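You operate a simulated robot arm through the tools that you are given. There is no shell and no other tool. Be economical: measure what you need, move in short steps, check, and stop when the job is done.

You are at the controls of a simulated two-armed robot. One attempt, no reset.

Task
Take the blue marker and leave it on the lower shelf of the near open bay. Put one of the steel baskets from the narrow shelf behind the strainer pot on the middle of the bench. Put the filter carton on the bench edge beside the balance away on the third shelf from the top of the tall shelving. Put the label block marked "No. 29" from the railed tray no. 57 on top of the cream carton there. Fetch the blue brush and set it on the upper shelf of the far open bay. Do these in any order. Set down upright: steel basket, filter carton.
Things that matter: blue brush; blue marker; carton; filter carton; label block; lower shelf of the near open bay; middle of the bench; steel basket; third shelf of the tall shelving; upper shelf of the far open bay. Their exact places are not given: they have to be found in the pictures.

The check looks at the end state, three seconds after you hand in, the way a careful person would. Anything else that was tipped, shoved, dropped, spilled or broken makes it a failure.

Robot
Two 7-joint arms with two-finger parallel grippers on one trunk, on a base that drives. Base frame: it is fixed to the floor where the robot stands at the start and does not move with it; the origin is under the middle of the robot, x ahead of it, y to its left, z up. Lengths are in mm, angles in degrees, forces in N, time in s.
The left shoulder is at the start at [60, 189, 1253], the right one opposite. With the tool pointing down near the work surface each hand reaches from about 100 to 600 mm from the robot's upright axis, wherever it stands, measured 20 degrees to its own side. Places, roughly: blue brush (7x5x6 cm) [2600, -2600, 900]; blue marker [500, 0, 1000]; carton [-1250, -1500, 1000]; filter carton [500, 0, 1000]; label block [-1250, -1500, 1000]; lower shelf of the near open bay [600, 1800, 100]; middle of the bench [500, 1700, 900]; steel basket [-1000, 500, 750]; third shelf of the tall shelving [2900, 5100, 900]; upper shelf of the far open bay [700, 1200, 400]. Payload 3.43 kg a hand.
The TCP of each hand is the grasp point between the finger pads, 30 mm short of the fingertips. In the tool frame z runs along the fingers and y along their closing line. Largest opening 94 mm; finger width 28, thickness 10; the body of the gripper, 50 by 96 mm, starts 55 mm behind the TCP.
Orientation is told as [roll, pitch, yaw] about the base's x, y, z axes, in that order, counted from this pose: with the fingers straight down and closing along the base's y, the tool's x points along the base's -x, its y along +y and its z along -z.

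Tools
- The arms move only by the tool send_rows. It takes "left_commands", "right_commands" or both (then of equal length, played together; a hand with none holds still); each is a list of rows, each a list of 7 numbers: the shift along the tool's x, y, z in mm, then the turn, a rotation vector about the tool's x, y, z in degrees, then the closure in counts, from 0 (fully open) to 255 (shut). In form: [[dx, dy, dz, ax, ay, az, gripper], ...]. A call has 1 to 12 rows; each row is the pose to reach, as a shift and turn from the pose commanded when the call began, along the tool's axes at that moment. Rows are played at 5 a second. More than 50 mm and 8.6 degrees between two rows, or a gripper value outside its range, and nothing of the call is played. Where a pose cannot be reached the arm comes as near as it can. A force on the tool above 40 N (or 10 N above the force at the start of the call, whichever is more), or a blocked arm, ends the call early, and 0.2 s more pass. The fingers move at their own pace (about 153 mm/s each) and stop on an object; they squeeze with about 26 N. The grip force told is the motor's: it shows also when the fingers shut on nothing. Time passes only in rows, and 0.2 s behind the last, so rows that repeat a pose let the fingers close. The reply holds the time, the measured pose of the TCP, the force on the tool along the base axes, the opening and the grip force, in the units named above and with some noise, with the torque about the TCP (base axes, N m) and any sound that the robot's microphone picked up, and new pictures: "pictures" is both (left out), scene, wrist or none (wrist: the cameras of the hands that moved).
- Cameras (640 x 400 px; columns grow to the right, rows downward): "scene" is now at [13.1, -4.4, 1797.1]; the picture's right is [0.03, -1.00, 0.00], its down [-0.81, -0.03, -0.58] and it looks along [0.58, 0.02, -0.81] (base axes); focal length 250 px, centre (320, 200). "left" rides on the left gripper at [76, -14, -103] in its tool frame; the picture's right is [0.18, 0.98, 0.00], its down [-0.75, 0.14, -0.64] and it looks along [-0.63, 0.12, 0.77] (tool axes); focal length 243 px, centre (320, 200). "right" rides on the right gripper at [76, 14, -103] in its tool frame; the picture's right is [-0.18, 0.98, 0.00], its down [-0.75, -0.14, -0.64] and it looks along [-0.63, -0.12, 0.77] (tool axes); focal length 243 px, centre (320, 200).
- lift_body(by): slides the trunk up (or, below 0, down) by that many mm; the arms and the scene camera ride with it, the base frame stays. It gives what a move gives, with no picture.
- base_move(legs): drives the robot by 1 to 6 legs, each [ahead, left, turn to the left] in mm, mm and degrees, along the robot's own axes; the way and the turn of a leg run together, so that a leg with both is an arc; at most 1500 mm and 180 degrees a leg. The arms and the cameras ride along, it lands a little off, and it stops where it bumps. It gives what a move gives, and a new picture of the scene camera.
- pan_tilt(pan, tilt): turns the head with the scene camera to pan (to the left, within 86 degrees either way) and tilt (down, from -29 to 69), counted from straight ahead of the robot. It gives what a move gives, and a new picture of the scene camera.
- locate(camera, pixels): for up to 12 pixels [column, row] of the newest picture of that camera ("zoom" is the newest enlarged one), the place [x, y, z] in the base frame of the surface seen there, good to about 2 mm, but the place of the scene camera against the robot may be out by one fixed shift of up to 12 mm in any direction. It takes no simulated time.
- enlarge(camera, box): a new picture of the part [left, top, right, bottom] of that camera's present view, enlarged. It takes no simulated time.
- close_job(): hands the job in; it is judged then, once.

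Keep the steps short. Do not move on a guess: measure, check each grasp and each placing, and mend mistakes. In all there are 110 turns and 260 pictures (those below and enlarged ones count). Leave the grippers open and the arms clear of the work at the hand-in unless told otherwise, and finish with a single line.

The tools are called after "Request:" by a JSON object that holds its "name" and its "arguments". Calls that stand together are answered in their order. send_rows: Moves the arms, as the interface text tells. Its arguments: {"type":"object","properties":{"left_commands":{"type":"array"},"right_commands":{"type":"array"},"pictures":{"type":"string","enum":["both","scene","wrist","none"]}},"required":[]} The other tools are called the same way: lift_body (by) slides the trunk up or down; base_move (legs) drives the base; pan_tilt (pan, tilt) turns the head that bears the scene camera; locate (camera, pixels) gives the place of the surface under pixels of a picture; enlarge (camera, box) takes an enlarged picture of a part of a camera's view; close_job () hands the job in.

At the start:

```text
time: 0.0
left_tcp_pos: [369.3, 187.7, 1157.4]
left_ee_rot: [0.0, -0.2, 0.0]
left_wrist_force: [0.3, -0.1, 0.0]
left_torque: [0.01, -0.02, 0.0]
left_opening: 93.9
left_finger_force: 0.1
right_tcp_pos: [307.7, -165.7, 1220.8]
right_ee_rot: [0.0, 0.0, 0.0]
right_wrist_force: [0.4, -0.6, 0.2]
right_torque: [0.01, 0.0, 0.02]
right_opening: 94.0
right_finger_force: 0.1
trunk travel left (down, up): [-925.0, 65.0]
robot x, y, heading: [1.9, 2.7, -0.1]
head pan, tilt: [2.0, 54.2]
```

scene: 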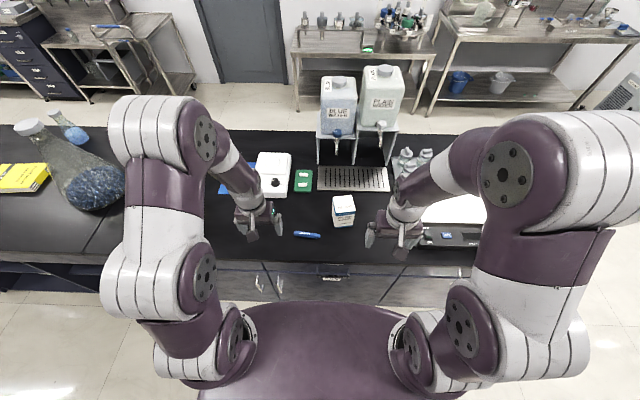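
right: 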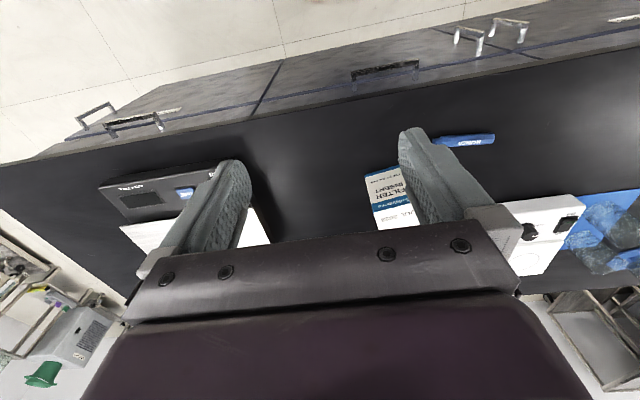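
left: 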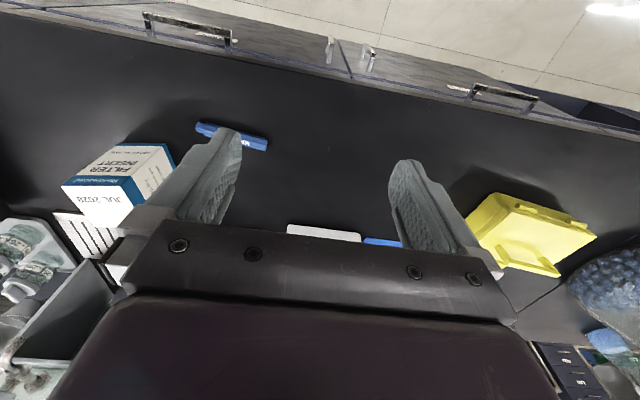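

I see the blue marker near (306,235) and the filter carton near (343,210) in the scene picture. I'll measure both, along with the bench.

Request:
{"name": "locate", "arguments": {"camera": "scene", "pixels": [[296, 233], [306, 235], [318, 236], [343, 201], [343, 220], [335, 199], [353, 198], [334, 225], [354, 223], [320, 250], [200, 245], [20, 250]]}}

Request:
{"name": "enlarge", "arguments": {"camera": "scene", "box": [230, 140, 470, 290]}}

Request:
{"name": "pan_tilt", "arguments": {"pan": 75, "tilt": 35}}

```text
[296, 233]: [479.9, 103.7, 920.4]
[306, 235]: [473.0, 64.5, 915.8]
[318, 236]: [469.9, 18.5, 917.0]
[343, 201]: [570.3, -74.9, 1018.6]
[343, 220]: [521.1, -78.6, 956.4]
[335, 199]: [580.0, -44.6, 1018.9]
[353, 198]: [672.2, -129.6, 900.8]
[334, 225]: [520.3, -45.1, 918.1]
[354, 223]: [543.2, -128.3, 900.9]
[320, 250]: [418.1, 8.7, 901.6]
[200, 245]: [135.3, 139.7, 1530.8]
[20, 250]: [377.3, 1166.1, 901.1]
```

```text
2.67 times, centred on (350, 215) of scene
```

zoom: 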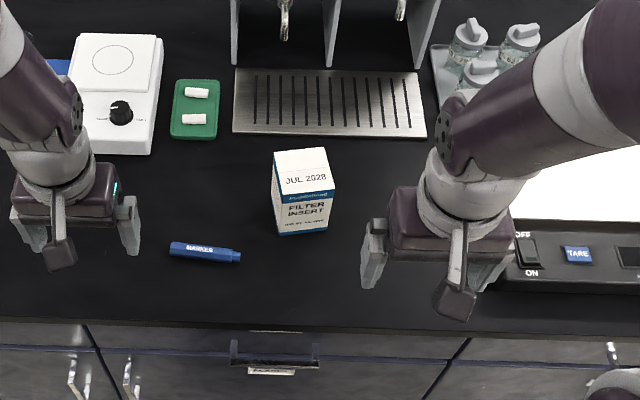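

```text
time: 1.4
left_tcp_pos: [368.7, 187.3, 1156.7]
left_ee_rot: [0.0, -0.1, 0.0]
left_wrist_force: [-0.4, -0.6, -0.6]
left_torque: [0.03, -0.01, 0.05]
left_opening: 94.0
left_finger_force: 0.0
right_tcp_pos: [309.0, -165.1, 1221.0]
right_ee_rot: [0.0, 0.0, 0.0]
right_wrist_force: [0.5, 0.0, 0.2]
right_torque: [0.0, 0.01, -0.01]
right_opening: 94.0
right_finger_force: 0.0
trunk travel left (down, up): [-925.0, 65.0]
robot x, y, heading: [-2.3, -0.2, -0.0]
head pan, tilt: [75.0, 35.0]
```

scene: 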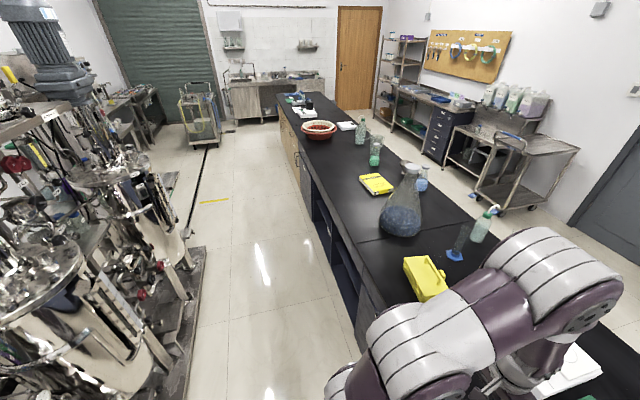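

Bench top is z≈901. Next I check the marker and carton with the wrist cameras, which don't have the fixed shift.

Request:
{"name": "locate", "arguments": {"camera": "left", "pixels": [[200, 128], [218, 133], [250, 141], [265, 145], [66, 186], [130, 180], [118, 147], [170, 146], [100, 210], [320, 100]]}}

Request:
{"name": "locate", "arguments": {"camera": "right", "pixels": [[440, 140], [465, 140], [492, 138], [368, 178], [398, 169], [375, 205], [378, 225]]}}

Request:
{"name": "enlarge", "arguments": {"camera": "left", "box": [40, 100, 280, 250]}}

```text
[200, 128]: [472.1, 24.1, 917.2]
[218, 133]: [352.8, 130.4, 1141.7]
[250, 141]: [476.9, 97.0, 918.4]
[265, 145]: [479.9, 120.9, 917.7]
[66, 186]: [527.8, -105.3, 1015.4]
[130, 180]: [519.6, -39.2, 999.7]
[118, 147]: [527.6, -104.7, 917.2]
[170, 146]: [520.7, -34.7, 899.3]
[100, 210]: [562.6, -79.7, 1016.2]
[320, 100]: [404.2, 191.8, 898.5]
```

```text
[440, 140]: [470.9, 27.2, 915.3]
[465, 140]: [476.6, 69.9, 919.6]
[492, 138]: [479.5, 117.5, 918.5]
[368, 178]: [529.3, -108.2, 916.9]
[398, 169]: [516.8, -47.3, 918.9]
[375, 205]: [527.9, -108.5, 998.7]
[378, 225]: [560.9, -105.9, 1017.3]
```

```text
2.67 times, centred on (160, 175) of left
```

zoom: 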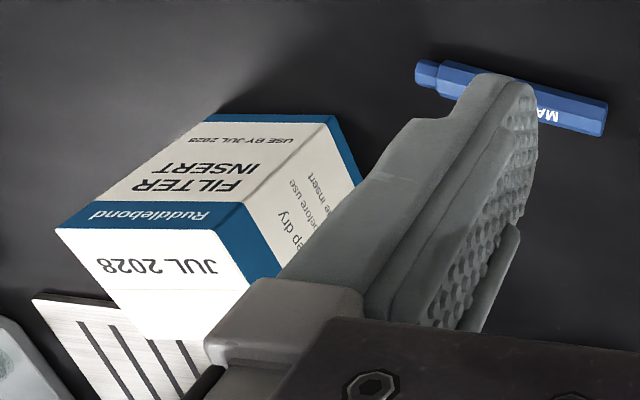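

Marker: centre about (475.5, 69), z≈909, lying nearly along y. Carton: front face at x≈523, y −108…−38, top at 1017. Before picking them up I'll look round for the targets.

Request:
{"name": "enlarge", "arguments": {"camera": "scene", "box": [340, 20, 500, 170]}}

Request:
{"name": "enlarge", "arguments": {"camera": "scene", "box": [0, 50, 240, 400]}}

Request:
{"name": "locate", "arguments": {"camera": "scene", "pixels": [[300, 170], [335, 250], [350, 300], [318, 217], [395, 85], [393, 60], [385, 105], [430, 125], [310, 120], [280, 95], [345, 93], [200, 250]]}}

Request:
{"name": "pan_tilt", "arguments": {"pan": -75, "tilt": 30}}

```text
2.67 times, centred on (420, 95) of scene
```

zoom: 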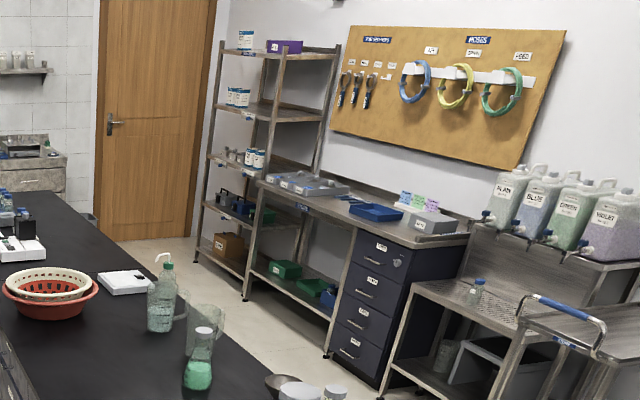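

```text
1.14 times, centred on (120, 225) of scene
```

zoom: 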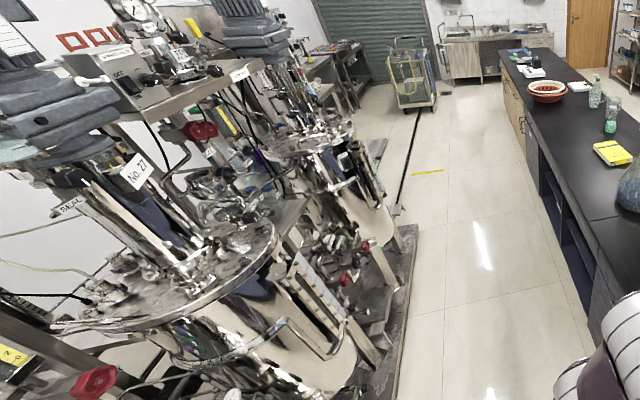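

```text
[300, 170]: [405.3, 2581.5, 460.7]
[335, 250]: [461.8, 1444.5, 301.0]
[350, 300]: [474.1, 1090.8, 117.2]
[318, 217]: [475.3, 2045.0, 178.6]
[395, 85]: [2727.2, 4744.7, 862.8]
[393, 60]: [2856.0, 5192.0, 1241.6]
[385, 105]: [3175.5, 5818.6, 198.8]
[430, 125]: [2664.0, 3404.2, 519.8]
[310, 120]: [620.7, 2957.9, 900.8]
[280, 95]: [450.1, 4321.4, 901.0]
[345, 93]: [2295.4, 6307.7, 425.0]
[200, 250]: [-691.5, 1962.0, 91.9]
```

```text
time: 3.8
left_tcp_pos: [368.9, 185.8, 1157.9]
left_ee_rot: [-0.1, -0.1, 0.0]
left_wrist_force: [-1.4, 0.2, 0.6]
left_torque: [0.03, -0.03, 0.0]
left_opening: 93.9
left_finger_force: 0.0
right_tcp_pos: [307.4, -165.3, 1220.6]
right_ee_rot: [0.0, 0.0, 0.0]
right_wrist_force: [0.2, 0.1, 0.7]
right_torque: [0.0, -0.03, 0.0]
right_opening: 94.1
right_finger_force: 0.0
trunk travel left (down, up): [-925.0, 65.0]
robot x, y, heading: [3.0, -0.4, 0.0]
head pan, tilt: [-75.0, 30.0]
```

scene: 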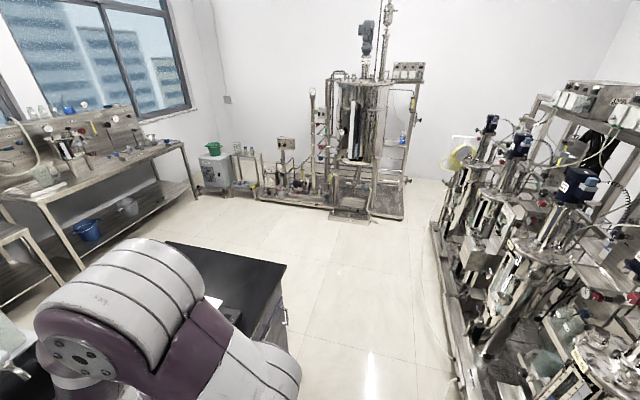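

Bench's right end and the window bench are visible. I'll enlarge the brush area and the rig on the right, and measure bench corners and floor.

Request:
{"name": "enlarge", "arguments": {"camera": "scene", "box": [0, 90, 240, 240]}}

Request:
{"name": "enlarge", "arguments": {"camera": "scene", "box": [420, 70, 640, 400]}}

Request:
{"name": "locate", "arguments": {"camera": "scene", "pixels": [[285, 266], [175, 244], [266, 330], [190, 190], [150, 155], [440, 230], [455, 350], [230, 195], [340, 220], [75, 268], [182, 145], [600, 300]]}}

```text
2.67 times, centred on (120, 165) of scene
```

zoom: 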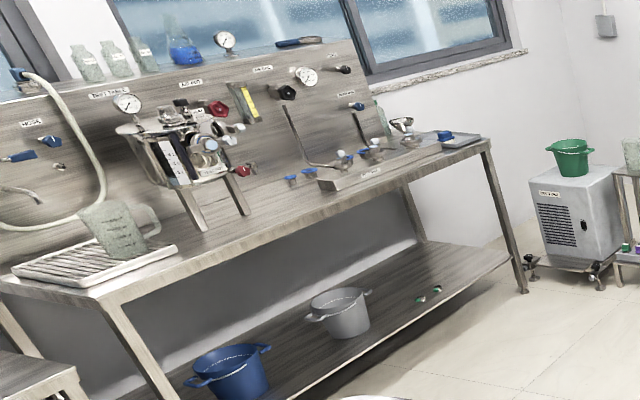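

```text
1.21 times, centred on (530, 235) of scene
```

zoom: 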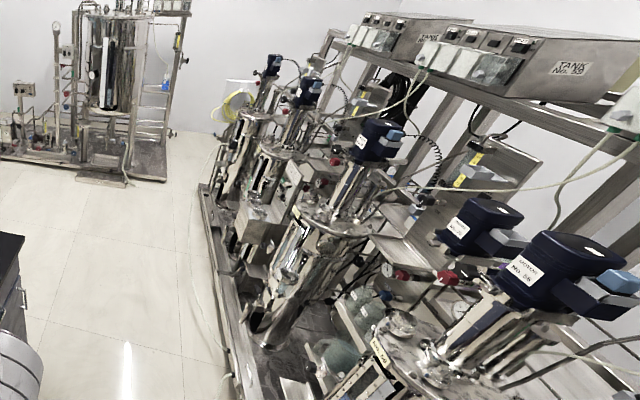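

```text
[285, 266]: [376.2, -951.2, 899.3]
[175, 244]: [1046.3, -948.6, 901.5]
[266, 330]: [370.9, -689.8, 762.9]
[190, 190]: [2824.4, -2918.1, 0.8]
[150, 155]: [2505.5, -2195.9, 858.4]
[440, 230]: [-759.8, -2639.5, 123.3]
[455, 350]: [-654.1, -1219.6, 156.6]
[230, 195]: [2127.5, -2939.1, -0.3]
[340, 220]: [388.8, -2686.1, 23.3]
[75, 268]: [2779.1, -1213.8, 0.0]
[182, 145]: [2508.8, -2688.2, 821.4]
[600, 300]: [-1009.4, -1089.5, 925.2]
```

The marker lies almost along y, so I'll yaw the left hand −94.6° and carry it above the marker, 140 mm over the bench.

Request:
{"name": "send_rows", "arguments": {"left_commands": [[-9, -10, 8, 0, 0, 7.9, 0], [-18, -20, 16, 0, 0, 15.8, 0], [-27, -30, 24, 0, 0, 23.7, 0], [-36, -40, 32, 0, 0, 31.6, 0], [-45, -50, 40, 0, 0, 39.4, 0], [-54, -60, 48, 0, 0, 47.3, 0], [-63, -70, 56, 0, 0, 55.2, 0], [-72, -80, 64, 0, 0, 63.1, 0], [-81, -89, 72, 0, 0, 71, 0], [-90, -99, 80, 0, 0, 78.8, 0], [-98, -109, 88, 0, 0, 86.7, 0], [-106.5, -118, 96, 0, 0, 94.6, 0]], "pictures": "wrist"}}

```text
time: 6.4
left_tcp_pos: [475.9, 67.6, 1061.2]
left_ee_rot: [0.1, 0.0, -94.7]
left_wrist_force: [-0.3, 0.7, -0.3]
left_torque: [0.02, 0.0, -0.02]
left_opening: 93.9
left_finger_force: 0.0
right_tcp_pos: [308.0, -164.1, 1220.8]
right_ee_rot: [-0.1, 0.0, -0.1]
right_wrist_force: [1.0, 0.0, -0.9]
right_torque: [-0.02, 0.03, -0.01]
right_opening: 94.0
right_finger_force: 0.0
trunk travel left (down, up): [-925.0, 65.0]
robot x, y, heading: [-1.2, -4.0, -0.2]
head pan, tilt: [-75.0, 30.0]
```

left: 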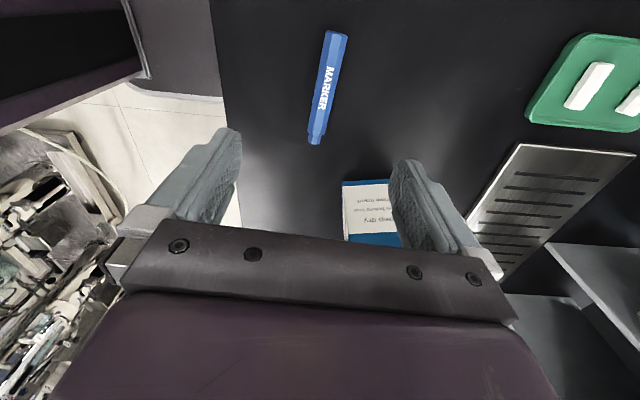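

Arrived. I check the marker in this closer view at (335,35) and (315,140).

Request:
{"name": "locate", "arguments": {"camera": "left", "pixels": [[337, 36], [326, 85], [315, 140], [319, 125], [337, 95], [314, 95], [230, 170]]}}

```text
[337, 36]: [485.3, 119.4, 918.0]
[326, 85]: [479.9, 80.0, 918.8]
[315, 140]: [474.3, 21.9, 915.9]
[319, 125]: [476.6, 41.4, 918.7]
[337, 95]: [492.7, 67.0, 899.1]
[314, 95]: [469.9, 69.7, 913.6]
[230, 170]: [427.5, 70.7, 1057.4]
```

Centre ≈(479.5,70). I lower to z≈934 with the hand open.

Request:
{"name": "send_rows", "arguments": {"left_commands": [[0, 3.5, 40, 0, 0, 1, 60], [0, 3.5, 80, 0, 0, 1.8, 100], [0, 3.5, 110, 0, 0, 1.8, 120], [0, 3.5, 127, 0, 0, 1.8, 120], [0, 3.5, 127, 0, 0, 1.8, 255], [0, 3.5, 127, 0, 0, 1.8, 255], [0, 3.5, 127, 0, 0, 1.8, 255], [0, 3.5, 127, 0, 0, 1.8, 255]], "pictures": "wrist"}}

```text
time: 8.2
left_tcp_pos: [478.8, 68.9, 934.1]
left_ee_rot: [0.0, 0.1, -96.5]
left_wrist_force: [0.4, 0.3, 0.1]
left_torque: [-0.01, 0.02, -0.01]
left_opening: 18.0
left_finger_force: 25.9
right_tcp_pos: [308.1, -162.9, 1220.0]
right_ee_rot: [-0.1, 0.0, 0.0]
right_wrist_force: [-0.1, 0.2, -0.1]
right_torque: [0.0, 0.0, 0.0]
right_opening: 94.0
right_finger_force: 0.0
trunk travel left (down, up): [-925.0, 65.0]
robot x, y, heading: [-1.1, -3.5, -0.2]
head pan, tilt: [-75.0, 30.0]
```

left: 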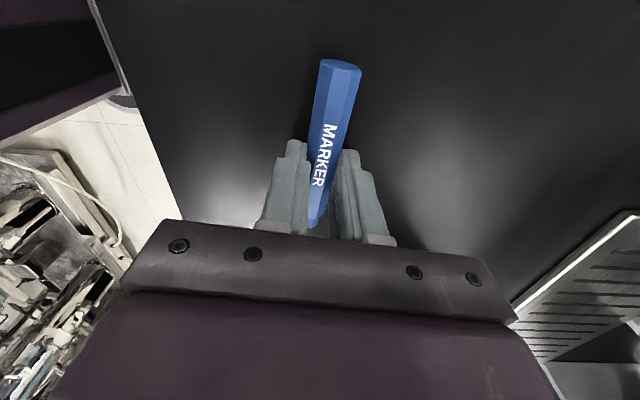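

The marker is held (opening 18). I lift it and bring the hand back toward the robot.

Request:
{"name": "send_rows", "arguments": {"left_commands": [[0, 0, -50, 0, 0, 0, 255], [0, 0, -100, 0, 0, 0, 255], [20, -30, -140, 0, 0, 0, 255], [40, -60, -180, 0, 0, 0, 255], [70, -90, -220, 0, 0, 0, 255], [100, -120, -250, 0, 0, 0, 255]], "pictures": "none"}}

Request:
{"name": "base_move", "arguments": {"legs": [[-350, 0, 0], [0, 1450, 0]]}}

```text
refused: row 3 steps farther than a row can; nothing moved
```

```text
time: 17.3
left_tcp_pos: [129.9, 1528.6, 933.7]
left_ee_rot: [0.1, 0.0, -96.3]
left_wrist_force: [0.9, 0.2, 0.4]
left_torque: [0.01, 0.01, -0.02]
left_opening: 18.0
left_finger_force: 26.4
right_tcp_pos: [-41.0, 1293.7, 1221.1]
right_ee_rot: [-0.1, 0.1, 0.1]
right_wrist_force: [-0.8, 0.7, 0.3]
right_torque: [-0.02, 0.02, 0.0]
right_opening: 93.9
right_finger_force: 0.0
trunk travel left (down, up): [-925.0, 65.0]
robot x, y, heading: [-349.0, 1458.7, 0.3]
head pan, tilt: [-75.0, 30.0]
```

scene: 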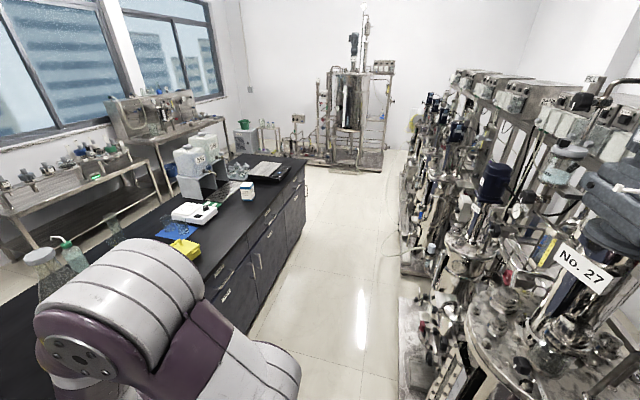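

The lift was refused (step too long) while the drive went ahead. The marker is still held and nothing was touched, but I'll issue dependent calls one at a time from now on. Now I look at the open bays ahead.

Request:
{"name": "pan_tilt", "arguments": {"pan": 0, "tilt": 50}}

```text
time: 18.8
left_tcp_pos: [129.3, 1528.4, 935.0]
left_ee_rot: [0.0, -0.2, -96.3]
left_wrist_force: [0.1, -0.5, -0.8]
left_torque: [-0.01, 0.0, 0.03]
left_opening: 18.1
left_finger_force: 26.6
right_tcp_pos: [-40.3, 1295.0, 1221.3]
right_ee_rot: [0.0, 0.0, 0.2]
right_wrist_force: [-0.7, 0.5, -0.1]
right_torque: [0.01, 0.01, -0.02]
right_opening: 94.2
right_finger_force: 0.1
trunk travel left (down, up): [-925.0, 65.0]
robot x, y, heading: [-348.7, 1457.2, 0.2]
head pan, tilt: [0.0, 50.0]
```

scene: 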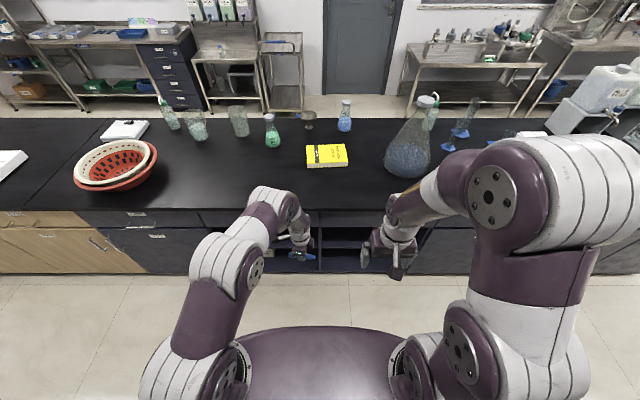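

Two open bays are visible with a divider around (320,250). I lower the trunk 750 to look straight into them.

Request:
{"name": "lift_body", "arguments": {"by": -750}}

Request:
{"name": "pan_tilt", "arguments": {"pan": 0, "tilt": 42}}

```text
refused: -750 is not a number from -400 to 400
```

```text
time: 19.5
left_tcp_pos: [129.6, 1528.3, 935.0]
left_ee_rot: [-0.1, -0.1, -96.2]
left_wrist_force: [-0.3, -0.6, -0.6]
left_torque: [0.0, -0.02, -0.02]
left_opening: 18.5
left_finger_force: 26.4
right_tcp_pos: [-41.2, 1294.6, 1220.2]
right_ee_rot: [-0.1, 0.1, 0.0]
right_wrist_force: [0.4, 0.3, 0.2]
right_torque: [-0.03, -0.01, -0.01]
right_opening: 93.9
right_finger_force: 0.1
trunk travel left (down, up): [-925.0, 65.0]
robot x, y, heading: [-349.2, 1457.4, -0.0]
head pan, tilt: [0.0, 42.0]
```

scene: 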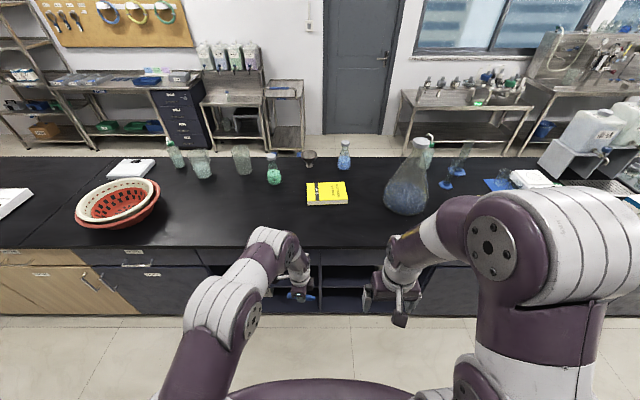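

Limit is 400 a time; I lower in two steps.

Request:
{"name": "lift_body", "arguments": {"by": -400}}

Request:
{"name": "lift_body", "arguments": {"by": -350}}

Request:
{"name": "pan_tilt", "arguments": {"pan": 0, "tilt": 38}}

```text
time: 23.3
left_tcp_pos: [130.1, 1530.4, 534.7]
left_ee_rot: [0.1, 0.1, -96.2]
left_wrist_force: [-0.2, -0.1, -0.4]
left_torque: [0.01, -0.01, 0.02]
left_opening: 18.2
left_finger_force: 26.7
right_tcp_pos: [-39.3, 1295.0, 821.7]
right_ee_rot: [0.0, 0.0, 0.1]
right_wrist_force: [0.6, 0.5, -0.6]
right_torque: [0.03, -0.02, -0.02]
right_opening: 94.0
right_finger_force: 0.0
trunk travel left (down, up): [-525.0, 465.0]
robot x, y, heading: [-352.8, 1458.4, 0.1]
head pan, tilt: [0.0, 42.0]
```

```text
time: 26.7
left_tcp_pos: [130.3, 1529.4, 184.3]
left_ee_rot: [0.1, 0.0, -96.3]
left_wrist_force: [-0.5, -0.5, -0.6]
left_torque: [0.0, 0.04, -0.03]
left_opening: 18.0
left_finger_force: 25.7
right_tcp_pos: [-40.5, 1295.2, 471.8]
right_ee_rot: [0.0, 0.1, 0.1]
right_wrist_force: [-0.7, -0.5, 0.5]
right_torque: [0.01, -0.01, 0.01]
right_opening: 93.9
right_finger_force: 0.1
trunk travel left (down, up): [-175.0, 815.0]
robot x, y, heading: [-351.4, 1461.4, 0.1]
head pan, tilt: [0.0, 42.0]
```

```text
time: 27.4
left_tcp_pos: [130.4, 1529.1, 184.2]
left_ee_rot: [0.0, 0.0, -96.4]
left_wrist_force: [0.1, -0.3, -0.2]
left_torque: [-0.01, 0.01, -0.02]
left_opening: 18.2
left_finger_force: 26.1
right_tcp_pos: [-41.3, 1295.0, 471.0]
right_ee_rot: [0.1, 0.0, 0.2]
right_wrist_force: [-0.6, 0.1, -0.1]
right_torque: [0.0, 0.01, -0.01]
right_opening: 93.8
right_finger_force: 0.1
trunk travel left (down, up): [-175.0, 815.0]
robot x, y, heading: [-347.5, 1462.0, 0.2]
head pan, tilt: [0.0, 38.0]
```

scene: 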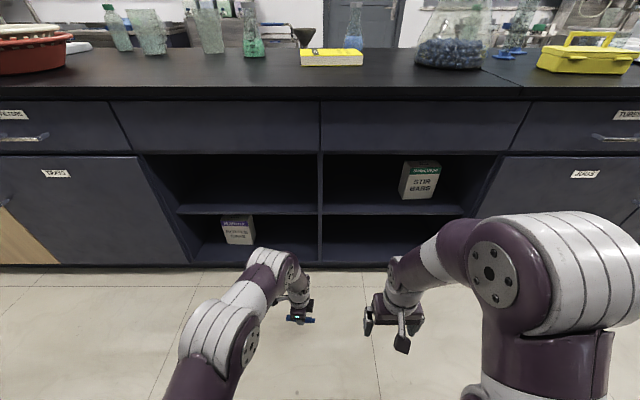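

Two open bays: left (columns 145–320) and right (320–500), each with an upper and lower shelf. I measure and enlarge.

Request:
{"name": "locate", "arguments": {"camera": "scene", "pixels": [[182, 212], [318, 213], [200, 262], [318, 262], [325, 212], [470, 212], [250, 207], [400, 207], [400, 190], [290, 250], [225, 240], [250, 150]]}}

Request:
{"name": "enlarge", "arguments": {"camera": "scene", "box": [120, 90, 520, 290]}}

```text
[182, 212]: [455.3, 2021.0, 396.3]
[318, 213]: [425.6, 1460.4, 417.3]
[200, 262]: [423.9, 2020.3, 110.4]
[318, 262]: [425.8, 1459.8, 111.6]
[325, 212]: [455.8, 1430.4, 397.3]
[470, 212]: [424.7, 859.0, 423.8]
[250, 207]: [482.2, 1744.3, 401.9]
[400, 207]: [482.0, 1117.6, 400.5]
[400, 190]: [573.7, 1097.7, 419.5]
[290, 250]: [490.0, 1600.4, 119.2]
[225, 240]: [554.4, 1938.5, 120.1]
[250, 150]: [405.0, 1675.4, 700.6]
```

```text
1.60 times, centred on (320, 190) of scene
```

zoom: 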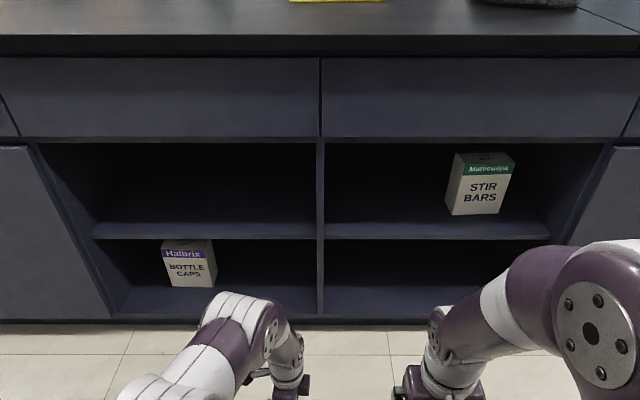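

By the given rough places, the near bay is the left one (y 1450–2020) and the far bay is the right one (y 860–1430). Lower shelf z≈120, upper ≈401. I tilt the left hand 40° forward and shift it to y≈1650.

Request:
{"name": "send_rows", "arguments": {"left_commands": [[20, 0, -2, -8, 0, 0, 255], [45, 0, -4, -16, 0, 0, 255], [70, 0, -6, -24, 0, 0, 255], [95, 0, -8, -32, 0, 0, 255], [120, 0, -10, -40, 0, 0, 255]], "pictures": "none"}}

```text
time: 28.6
left_tcp_pos: [144.1, 1648.6, 195.1]
left_ee_rot: [40.3, 0.0, -96.3]
left_wrist_force: [0.0, -0.3, -0.1]
left_torque: [0.0, 0.01, 0.03]
left_opening: 18.4
left_finger_force: 26.1
right_tcp_pos: [-40.6, 1295.1, 470.5]
right_ee_rot: [0.0, 0.0, 0.1]
right_wrist_force: [0.2, 0.0, -0.1]
right_torque: [-0.03, -0.02, 0.02]
right_opening: 93.9
right_finger_force: 0.0
trunk travel left (down, up): [-175.0, 815.0]
robot x, y, heading: [-348.8, 1463.1, 0.1]
head pan, tilt: [0.0, 38.0]
```

Tilted as intended. Drive forward 300.

Request:
{"name": "base_move", "arguments": {"legs": [[300, 0, 0]]}}

```text
time: 30.6
left_tcp_pos: [443.7, 1649.2, 194.5]
left_ee_rot: [40.1, 0.0, -96.3]
left_wrist_force: [0.3, -0.2, 0.2]
left_torque: [-0.02, 0.02, 0.0]
left_opening: 18.0
left_finger_force: 26.3
right_tcp_pos: [260.0, 1295.8, 471.7]
right_ee_rot: [0.0, 0.0, 0.2]
right_wrist_force: [-0.1, 0.6, -0.9]
right_torque: [0.0, 0.04, -0.03]
right_opening: 94.0
right_finger_force: 0.1
trunk travel left (down, up): [-175.0, 815.0]
robot x, y, heading: [-48.0, 1455.9, 0.3]
head pan, tilt: [0.0, 38.0]
```

scene: 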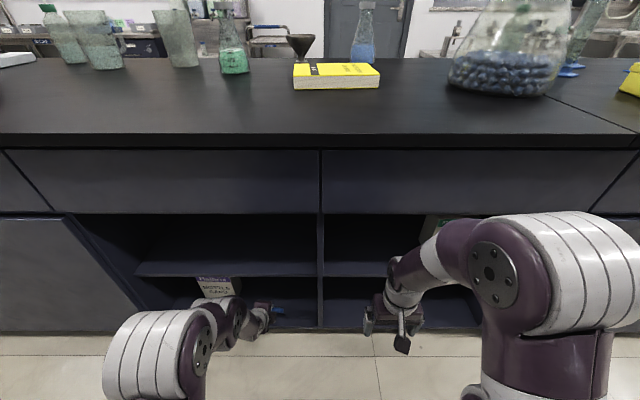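

Inside the opening. Extend 60 mm further in, then look.

Request:
{"name": "send_rows", "arguments": {"left_commands": [[0, 23, 19.3, 0, 0, 0, 255], [0, 46, 38.6, 0, 0, 0, 255]], "pictures": "wrist"}}

```text
time: 31.2
left_tcp_pos: [504.0, 1643.6, 193.7]
left_ee_rot: [40.0, 0.0, -96.2]
left_wrist_force: [0.9, 0.8, -0.2]
left_torque: [0.0, 0.01, 0.0]
left_opening: 18.0
left_finger_force: 25.7
right_tcp_pos: [261.3, 1295.6, 470.9]
right_ee_rot: [0.0, 0.0, 0.2]
right_wrist_force: [0.3, -0.3, -0.6]
right_torque: [0.03, 0.01, -0.01]
right_opening: 94.0
right_finger_force: 0.0
trunk travel left (down, up): [-175.0, 815.0]
robot x, y, heading: [-48.0, 1459.3, 0.1]
head pan, tilt: [0.0, 38.0]
```

left: 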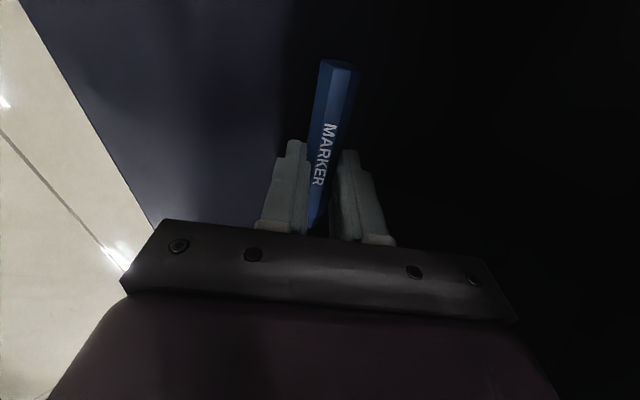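

Request:
{"name": "locate", "arguments": {"camera": "left", "pixels": [[270, 110], [250, 150], [200, 170], [230, 50], [325, 80], [380, 130], [150, 200]]}}

```text
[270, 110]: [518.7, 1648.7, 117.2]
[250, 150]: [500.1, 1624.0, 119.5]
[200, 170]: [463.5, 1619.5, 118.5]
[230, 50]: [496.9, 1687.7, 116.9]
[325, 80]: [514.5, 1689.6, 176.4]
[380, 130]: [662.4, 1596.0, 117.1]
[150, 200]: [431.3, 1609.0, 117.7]
```

Shelf at z≈118. Lower so the lower fingertip is just above the shelf, then open a little.

Request:
{"name": "send_rows", "arguments": {"left_commands": [[0, -12.2, 14.5, 0, 0, 0, 255], [0, -23.8, 28.3, 0, 0, 0, 255], [0, -23.8, 28.3, 0, 0, 0, 255], [0, -22, 26, 0, 0, 0, 190], [0, -21, 25, 0, 0, 0, 180], [0, -21, 25, 0, 0, 0, 175], [0, -21, 25, 0, 0, 0, 175]], "pictures": "wrist"}}

```text
time: 32.8
left_tcp_pos: [503.9, 1642.7, 161.8]
left_ee_rot: [40.0, 0.0, -96.3]
left_wrist_force: [-0.9, 0.0, 0.0]
left_torque: [0.0, -0.04, 0.0]
left_opening: 29.6
left_finger_force: 0.0
right_tcp_pos: [260.4, 1296.1, 472.6]
right_ee_rot: [-0.1, 0.0, 0.2]
right_wrist_force: [0.1, 0.1, 0.2]
right_torque: [0.01, -0.04, 0.03]
right_opening: 94.0
right_finger_force: 0.0
trunk travel left (down, up): [-175.0, 815.0]
robot x, y, heading: [-46.6, 1461.0, 0.1]
head pan, tilt: [0.0, 38.0]
```

left: 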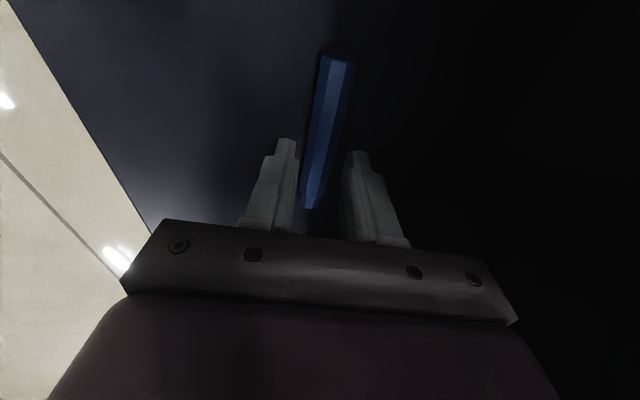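

The marker rests on the shelf. I withdraw along the finger axis, then straight back.

Request:
{"name": "send_rows", "arguments": {"left_commands": [[0, 0, -20, 0, 0, 0, 175], [0, 0, -45, 0, 0, 0, 175], [0, -15, -90, 0, 0, 0, 120], [0, -40, -125, 0, 0, 0, 120], [0, -65, -155, 0, 0, 0, 60], [0, -90, -180, 0, 0, 0, 0]], "pictures": "both"}}

```text
time: 34.2
left_tcp_pos: [318.8, 1662.9, 243.8]
left_ee_rot: [40.1, 0.0, -96.3]
left_wrist_force: [0.7, 0.6, -0.1]
left_torque: [0.0, 0.02, -0.01]
left_opening: 94.1
left_finger_force: 0.2
right_tcp_pos: [260.2, 1296.2, 471.0]
right_ee_rot: [0.1, -0.1, 0.2]
right_wrist_force: [-0.5, -0.6, 0.7]
right_torque: [0.03, 0.01, -0.01]
right_opening: 93.9
right_finger_force: 0.1
trunk travel left (down, up): [-175.0, 815.0]
robot x, y, heading: [-45.4, 1458.1, -0.0]
head pan, tilt: [0.0, 38.0]
```

scene: 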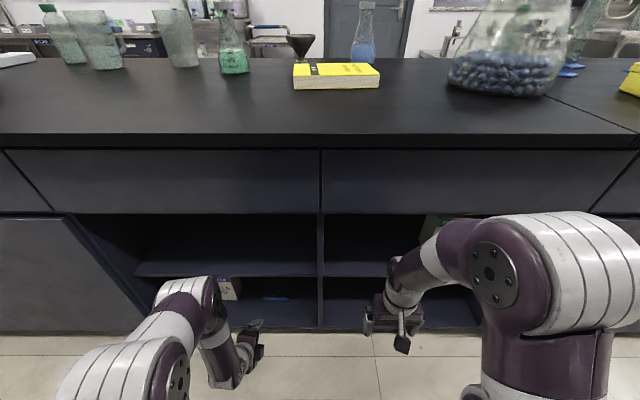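
left: 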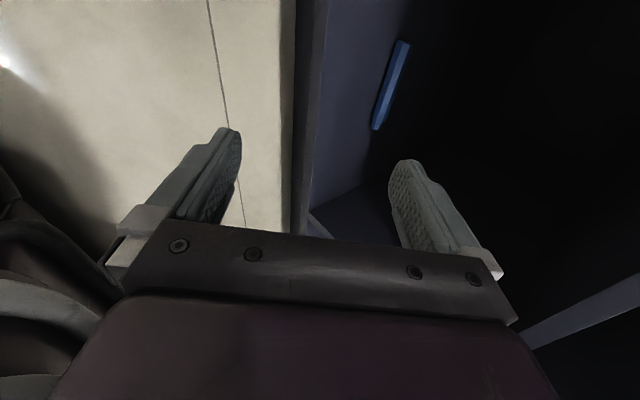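

The marker lies on the lower shelf at about (275,298). Now I bring the left hand back to pointing straight down.

Request:
{"name": "base_move", "arguments": {"legs": [[-130, 0, 0]]}}

Request:
{"name": "send_rows", "arguments": {"left_commands": [[0, -10, -10, 8, 0, 0, 0], [0, -20, -20, 16, 0, 0, 0], [0, -30, -30, 24, 0, 0, 0], [0, -40, -40, 32, 0, 0, 0], [0, -50, -50, 40, 0, 0, 0]], "pictures": "none"}}

Request:
{"name": "send_rows", "arguments": {"left_commands": [[0, 0, 0, 0, 0, -8, 0], [0, 0, 0, 0, 0, -16, 0], [0, 0, 0, 0, 0, -24, 0], [0, 0, 0, 0, 0, -32, 0], [0, 0, 0, 0, 0, -40, 0], [0, 0, 0, 0, 0, -48, 0], [0, 0, 0, 0, 0, -56, 0], [0, 0, 0, 0, 0, -64, 0], [0, 0, 0, 0, 0, -72, 0], [0, 0, 0, 0, 0, -80, 0], [0, 0, 0, 0, 0, -88, 0], [0, 0, 0, 0, 0, -96.3, 0]], "pictures": "none"}}

Request:
{"name": "lift_body", "arguments": {"by": 400}}

Request:
{"name": "lift_body", "arguments": {"by": 350}}

```text
time: 35.5
left_tcp_pos: [190.7, 1661.3, 243.4]
left_ee_rot: [40.0, 0.1, -96.4]
left_wrist_force: [-1.5, 0.2, 0.0]
left_torque: [0.02, 0.0, -0.01]
left_opening: 94.0
left_finger_force: 0.1
right_tcp_pos: [130.3, 1295.0, 469.9]
right_ee_rot: [-0.1, 0.0, 0.1]
right_wrist_force: [0.3, 0.3, 0.6]
right_torque: [-0.02, 0.02, 0.01]
right_opening: 93.9
right_finger_force: 0.1
trunk travel left (down, up): [-175.0, 815.0]
robot x, y, heading: [-180.5, 1460.9, -0.0]
head pan, tilt: [0.0, 38.0]
```

scene: 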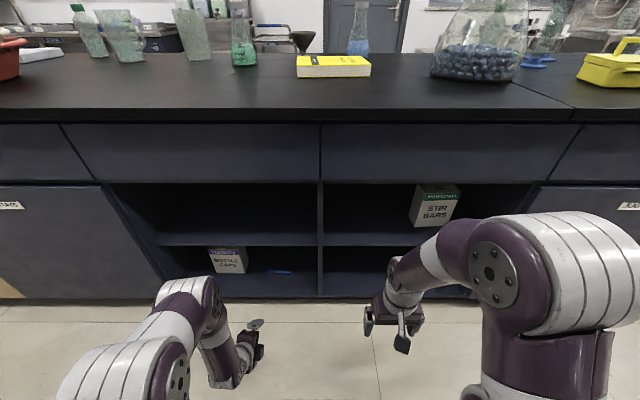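

```text
time: 36.7
left_tcp_pos: [120.6, 1669.6, 250.2]
left_ee_rot: [0.0, 0.0, -96.3]
left_wrist_force: [-0.2, -0.4, 0.0]
left_torque: [-0.02, 0.02, -0.03]
left_opening: 94.2
left_finger_force: 0.0
right_tcp_pos: [129.5, 1295.8, 471.7]
right_ee_rot: [0.1, 0.0, 0.0]
right_wrist_force: [0.2, 0.2, 0.1]
right_torque: [0.02, 0.0, 0.01]
right_opening: 94.4
right_finger_force: 0.0
trunk travel left (down, up): [-175.0, 815.0]
robot x, y, heading: [-175.0, 1459.7, 0.1]
head pan, tilt: [0.0, 38.0]
```

```text
time: 39.3
left_tcp_pos: [121.1, 1669.6, 248.2]
left_ee_rot: [0.0, -0.1, 0.1]
left_wrist_force: [-0.8, 1.4, 0.1]
left_torque: [-0.01, 0.0, -0.01]
left_opening: 94.0
left_finger_force: 0.0
right_tcp_pos: [130.2, 1295.3, 470.9]
right_ee_rot: [0.0, -0.1, 0.1]
right_wrist_force: [0.8, 0.4, 0.1]
right_torque: [0.0, 0.02, 0.01]
right_opening: 93.8
right_finger_force: 0.1
trunk travel left (down, up): [-175.0, 815.0]
robot x, y, heading: [-176.2, 1458.2, -0.1]
head pan, tilt: [0.0, 38.0]
```

```text
time: 43.1
left_tcp_pos: [121.7, 1669.0, 648.8]
left_ee_rot: [0.0, 0.0, -0.1]
left_wrist_force: [0.1, -0.1, 0.3]
left_torque: [0.03, -0.02, 0.0]
left_opening: 94.1
left_finger_force: 0.0
right_tcp_pos: [131.3, 1295.4, 870.5]
right_ee_rot: [0.0, 0.1, 0.1]
right_wrist_force: [-0.1, 0.4, 0.2]
right_torque: [-0.05, 0.02, 0.03]
right_opening: 93.9
right_finger_force: 0.1
trunk travel left (down, up): [-575.0, 415.0]
robot x, y, heading: [-174.7, 1462.9, 0.1]
head pan, tilt: [0.0, 38.0]
```

```text
time: 46.5
left_tcp_pos: [121.2, 1669.7, 1000.2]
left_ee_rot: [-0.1, -0.1, 0.1]
left_wrist_force: [0.1, -0.3, 0.5]
left_torque: [0.0, 0.0, 0.01]
left_opening: 93.9
left_finger_force: 0.0
right_tcp_pos: [129.7, 1295.3, 1220.3]
right_ee_rot: [0.0, 0.0, 0.1]
right_wrist_force: [-0.6, 0.5, -0.2]
right_torque: [-0.01, -0.02, -0.03]
right_opening: 94.1
right_finger_force: 0.1
trunk travel left (down, up): [-925.0, 65.0]
robot x, y, heading: [-176.3, 1462.2, -0.0]
head pan, tilt: [0.0, 38.0]
```

Next the basket: drive to y≈550 in the aisle and turn to face the shelving behind.

Request:
{"name": "base_move", "arguments": {"legs": [[30, -900, 0], [0, 0, 90], [0, 0, 90]]}}

```text
time: 59.0
left_tcp_pos: [-444.7, 351.3, 998.6]
left_ee_rot: [0.0, -0.1, -179.3]
left_wrist_force: [-0.5, 0.8, -0.1]
left_torque: [0.02, 0.04, 0.02]
left_opening: 94.0
left_finger_force: 0.1
right_tcp_pos: [-458.4, 724.1, 1220.6]
right_ee_rot: [0.0, 0.0, -179.2]
right_wrist_force: [-0.1, 0.1, -0.7]
right_torque: [-0.02, 0.04, 0.0]
right_opening: 94.0
right_finger_force: 0.0
trunk travel left (down, up): [-925.0, 65.0]
robot x, y, heading: [-145.9, 564.4, -179.4]
head pan, tilt: [0.0, 38.0]
```

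scene: 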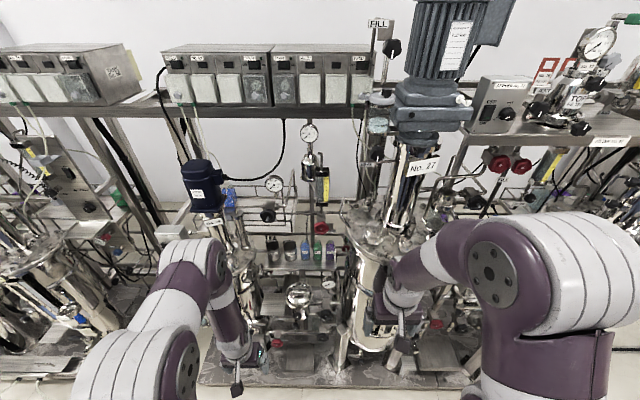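

I see a narrow shelf with small cups near (305,255) and a pot at (300,295). Enlarging.

Request:
{"name": "enlarge", "arguments": {"camera": "scene", "box": [240, 210, 400, 310]}}

Request:
{"name": "locate", "arguments": {"camera": "scene", "pixels": [[274, 248], [290, 248], [305, 248], [317, 248], [330, 248], [300, 264], [300, 285], [300, 300], [240, 250], [360, 250], [300, 230], [290, 360]]}}

```text
4.00 times, centred on (320, 260) of scene
```

zoom: 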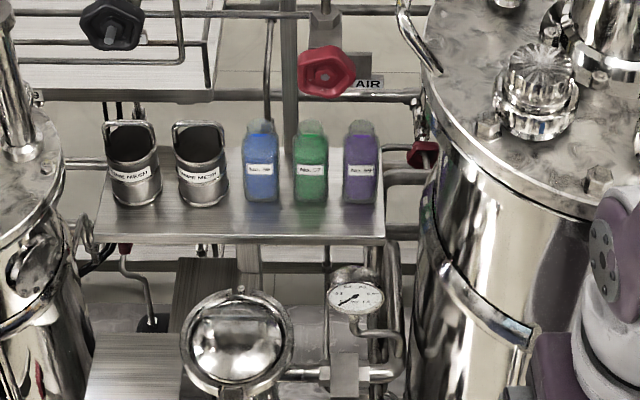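

```text
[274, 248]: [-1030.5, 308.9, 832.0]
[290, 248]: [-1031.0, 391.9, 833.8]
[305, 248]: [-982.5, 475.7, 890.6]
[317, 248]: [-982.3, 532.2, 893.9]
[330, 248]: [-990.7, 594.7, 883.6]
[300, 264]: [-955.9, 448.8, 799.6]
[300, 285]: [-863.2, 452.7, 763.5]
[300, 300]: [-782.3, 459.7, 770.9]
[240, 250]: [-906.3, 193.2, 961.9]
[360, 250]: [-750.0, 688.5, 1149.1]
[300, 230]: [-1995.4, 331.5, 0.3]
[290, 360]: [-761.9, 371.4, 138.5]
```

Two steel baskets with upright wire handles stand at y≈310 and y≈395 on the shelf (z≈800). I measure them in the zoom.

Request:
{"name": "locate", "arguments": {"camera": "zoom", "pixels": [[130, 124], [204, 126], [200, 205], [110, 180], [158, 180], [225, 180], [183, 180], [137, 205], [204, 165], [240, 230], [100, 225], [215, 225]]}}

Request:
{"name": "enlarge", "arguments": {"camera": "scene", "box": [255, 230, 315, 268]}}

Request:
{"name": "locate", "arguments": {"camera": "scene", "pixels": [[210, 385], [300, 385], [380, 385], [470, 383], [50, 380], [560, 390], [300, 270], [384, 285]]}}

```text
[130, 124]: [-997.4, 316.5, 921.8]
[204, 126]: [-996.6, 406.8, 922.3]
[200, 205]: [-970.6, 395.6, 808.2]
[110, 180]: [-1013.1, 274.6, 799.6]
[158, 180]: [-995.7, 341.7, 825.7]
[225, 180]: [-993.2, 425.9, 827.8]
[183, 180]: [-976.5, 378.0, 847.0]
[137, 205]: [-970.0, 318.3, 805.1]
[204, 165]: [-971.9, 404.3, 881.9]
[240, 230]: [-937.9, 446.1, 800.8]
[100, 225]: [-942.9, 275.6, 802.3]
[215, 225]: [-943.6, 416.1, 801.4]
```

```text
10.53 times, centred on (285, 249) of scene
```

zoom: 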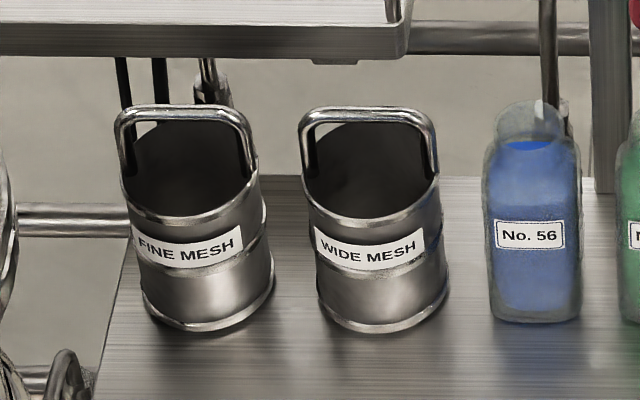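

```text
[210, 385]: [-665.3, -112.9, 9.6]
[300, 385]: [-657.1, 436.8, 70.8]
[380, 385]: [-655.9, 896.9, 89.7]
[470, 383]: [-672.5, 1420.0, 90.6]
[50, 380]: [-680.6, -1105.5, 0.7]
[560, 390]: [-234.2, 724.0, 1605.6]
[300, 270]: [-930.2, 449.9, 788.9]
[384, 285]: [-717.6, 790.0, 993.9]
```

Baskets: FINE MESH at ≈(−1000,314), WIDE MESH at ≈(−1000,403); bail top z≈922, shelf z≈801, bails lie in the y–z plane. I check the overhead fixtures for clearance around the WIDE MESH basket.

Request:
{"name": "locate", "arguments": {"camera": "scene", "pixels": [[268, 215], [273, 186], [313, 175], [325, 185], [293, 200], [321, 229], [275, 231], [300, 110], [225, 205], [350, 230], [265, 200], [312, 200]]}}

Request:
{"name": "enlarge", "arguments": {"camera": "scene", "box": [180, 130, 400, 270]}}

Request:
{"name": "pan_tilt", "arguments": {"pan": 0, "tilt": 66}}

```text
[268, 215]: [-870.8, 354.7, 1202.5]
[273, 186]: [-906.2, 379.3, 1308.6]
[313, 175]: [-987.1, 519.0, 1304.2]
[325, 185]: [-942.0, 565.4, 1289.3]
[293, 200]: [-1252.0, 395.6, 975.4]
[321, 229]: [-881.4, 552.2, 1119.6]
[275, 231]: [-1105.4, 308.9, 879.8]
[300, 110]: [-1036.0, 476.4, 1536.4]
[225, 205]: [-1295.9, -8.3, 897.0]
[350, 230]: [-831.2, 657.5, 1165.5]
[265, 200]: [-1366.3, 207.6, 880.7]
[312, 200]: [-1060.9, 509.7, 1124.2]
```

```text
2.86 times, centred on (290, 200) of scene
```

zoom: 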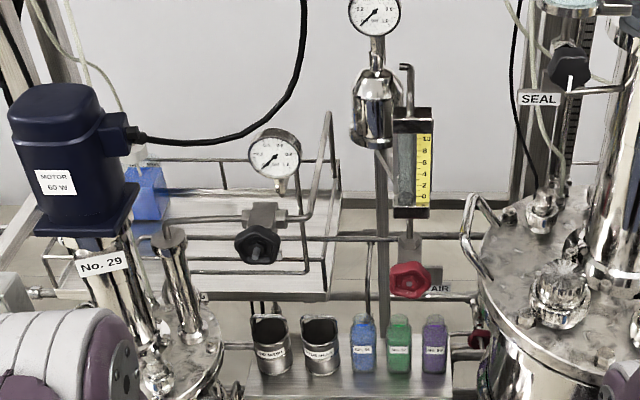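

```text
time: 59.9
left_tcp_pos: [-445.1, 349.5, 998.3]
left_ee_rot: [-0.1, 0.0, -179.4]
left_wrist_force: [-1.1, 0.7, 0.3]
left_torque: [-0.02, -0.04, 0.0]
left_opening: 93.7
left_finger_force: 0.0
right_tcp_pos: [-459.0, 723.9, 1222.0]
right_ee_rot: [0.0, 0.0, -179.2]
right_wrist_force: [-0.2, -1.3, -0.8]
right_torque: [-0.01, -0.01, -0.02]
right_opening: 94.0
right_finger_force: 0.1
trunk travel left (down, up): [-925.0, 65.0]
robot x, y, heading: [-147.8, 562.0, -179.2]
head pan, tilt: [0.0, 66.0]
```

scene: 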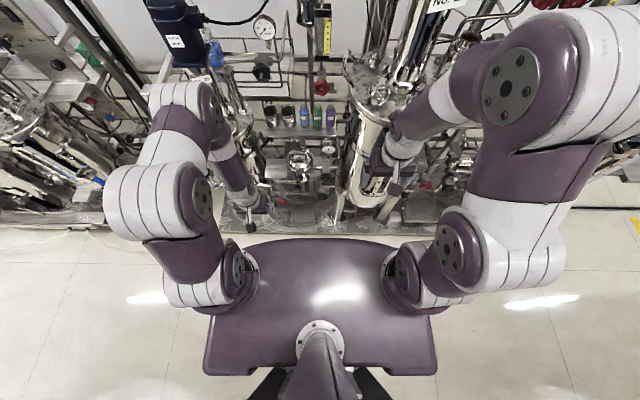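

The bail can be grasped from the front with the hand tilted forward (as with the marker), passing beneath the valve at z≈1165–1200. I lower the trunk 250, then yaw the left hand by 90° and raise it.

Request:
{"name": "lift_body", "arguments": {"by": -250}}

Request:
{"name": "send_rows", "arguments": {"left_commands": [[0, 0, -15, 0, 0, 7.5, 0], [0, 0, -30, 0, 0, 15, 0], [0, 0, -45, 0, 0, 22.5, 0], [0, 0, -60, 0, 0, 30, 0], [0, 0, -75, 0, 0, 37.5, 0], [0, 0, -90, 0, 0, 45, 0], [0, 0, -105, 0, 0, 52.5, 0], [0, 0, -120, 0, 0, 60, 0], [0, 0, -135, 0, 0, 67.5, 0], [0, 0, -150, 0, 0, 75, 0], [0, 0, -165, 0, 0, 82.5, 0], [0, 0, -180, 0, 0, 90.5, 0]], "pictures": "none"}}

Request:
{"name": "send_rows", "arguments": {"left_commands": [[0, 0, -5, -8, 0, 0, 60], [0, 0, -10, -16, 0, 0, 80], [0, 0, -15, -24, 0, 0, 100], [0, 0, -20, -32, 0, 0, 120], [0, 0, -25, -40, 0, 0, 140], [0, 0, -30, -48, 0, 0, 140], [0, 0, -35, -55, 0, 0, 140]], "pictures": "scene"}}

```text
time: 62.5
left_tcp_pos: [-445.3, 350.0, 748.0]
left_ee_rot: [-0.1, 0.0, -179.3]
left_wrist_force: [-0.2, -0.7, 0.3]
left_torque: [0.02, 0.0, 0.04]
left_opening: 94.0
left_finger_force: 0.1
right_tcp_pos: [-458.4, 723.5, 971.9]
right_ee_rot: [0.0, 0.0, -179.1]
right_wrist_force: [0.7, -0.3, 0.5]
right_torque: [0.01, 0.02, -0.04]
right_opening: 93.9
right_finger_force: 0.1
trunk travel left (down, up): [-675.0, 315.0]
robot x, y, heading: [-149.1, 565.5, -179.1]
head pan, tilt: [0.0, 66.0]
```

```text
time: 65.1
left_tcp_pos: [-444.1, 350.5, 928.8]
left_ee_rot: [0.1, -0.1, 90.0]
left_wrist_force: [-0.1, -0.4, 0.7]
left_torque: [0.0, 0.01, 0.0]
left_opening: 94.3
left_finger_force: 0.0
right_tcp_pos: [-458.9, 723.6, 971.0]
right_ee_rot: [0.0, 0.0, -179.2]
right_wrist_force: [-0.3, -0.8, -0.6]
right_torque: [-0.02, 0.0, 0.01]
right_opening: 93.9
right_finger_force: 0.1
trunk travel left (down, up): [-675.0, 315.0]
robot x, y, heading: [-151.2, 562.8, -179.1]
head pan, tilt: [0.0, 66.0]
```

```text
time: 66.7
left_tcp_pos: [-462.3, 339.0, 987.0]
left_ee_rot: [25.9, 3.6, 92.1]
left_wrist_force: [0.2, 0.5, 0.3]
left_torque: [0.03, -0.03, 0.0]
left_opening: 42.5
left_finger_force: 0.1
left hand out of reach, approached as far as the arm can: row 3, 4, 5, 6, 7
right_tcp_pos: [-458.9, 724.0, 970.9]
right_ee_rot: [0.0, 0.0, -179.1]
right_wrist_force: [1.0, 0.2, 0.2]
right_torque: [-0.01, -0.03, 0.0]
right_opening: 93.7
right_finger_force: 0.1
trunk travel left (down, up): [-675.0, 315.0]
robot x, y, heading: [-148.5, 560.3, -179.3]
head pan, tilt: [0.0, 66.0]
```

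scene: 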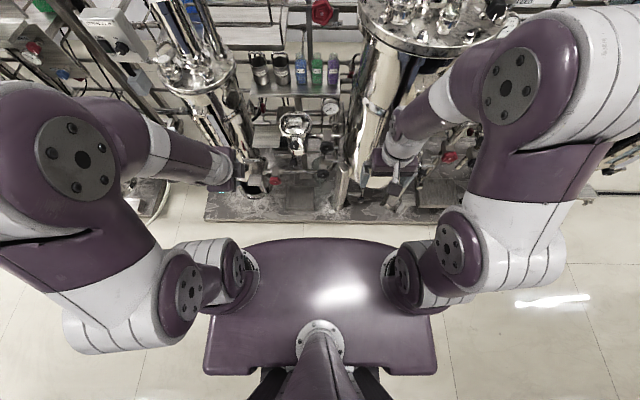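

Too near the body for that tilt. I move the hand forward ~140 mm so the tilt becomes reachable.

Request:
{"name": "send_rows", "arguments": {"left_commands": [[0, 20, 28, 0, 0, 0, 140], [0, 40, 55, 0, 0, 0, 140], [0, 60, 83, 0, 0, 0, 140], [0, 80, 110, 0, 0, 0, 140]], "pictures": "wrist"}}

```text
time: 67.7
left_tcp_pos: [-585.0, 331.8, 922.4]
left_ee_rot: [25.8, 3.5, 91.8]
left_wrist_force: [0.1, -0.3, -0.3]
left_torque: [0.01, 0.01, -0.02]
left_opening: 42.7
left_finger_force: 0.1
right_tcp_pos: [-460.2, 724.0, 970.7]
right_ee_rot: [0.0, 0.2, -179.2]
right_wrist_force: [-0.3, -0.5, -0.4]
right_torque: [0.02, 0.01, 0.01]
right_opening: 94.0
right_finger_force: 0.0
trunk travel left (down, up): [-675.0, 315.0]
robot x, y, heading: [-152.1, 565.6, -179.1]
head pan, tilt: [0.0, 66.0]
```

left: 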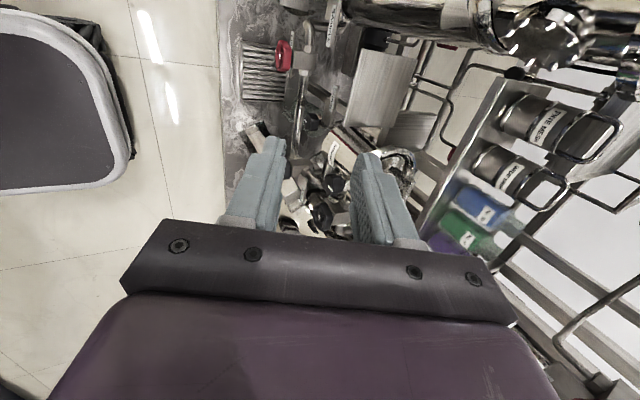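

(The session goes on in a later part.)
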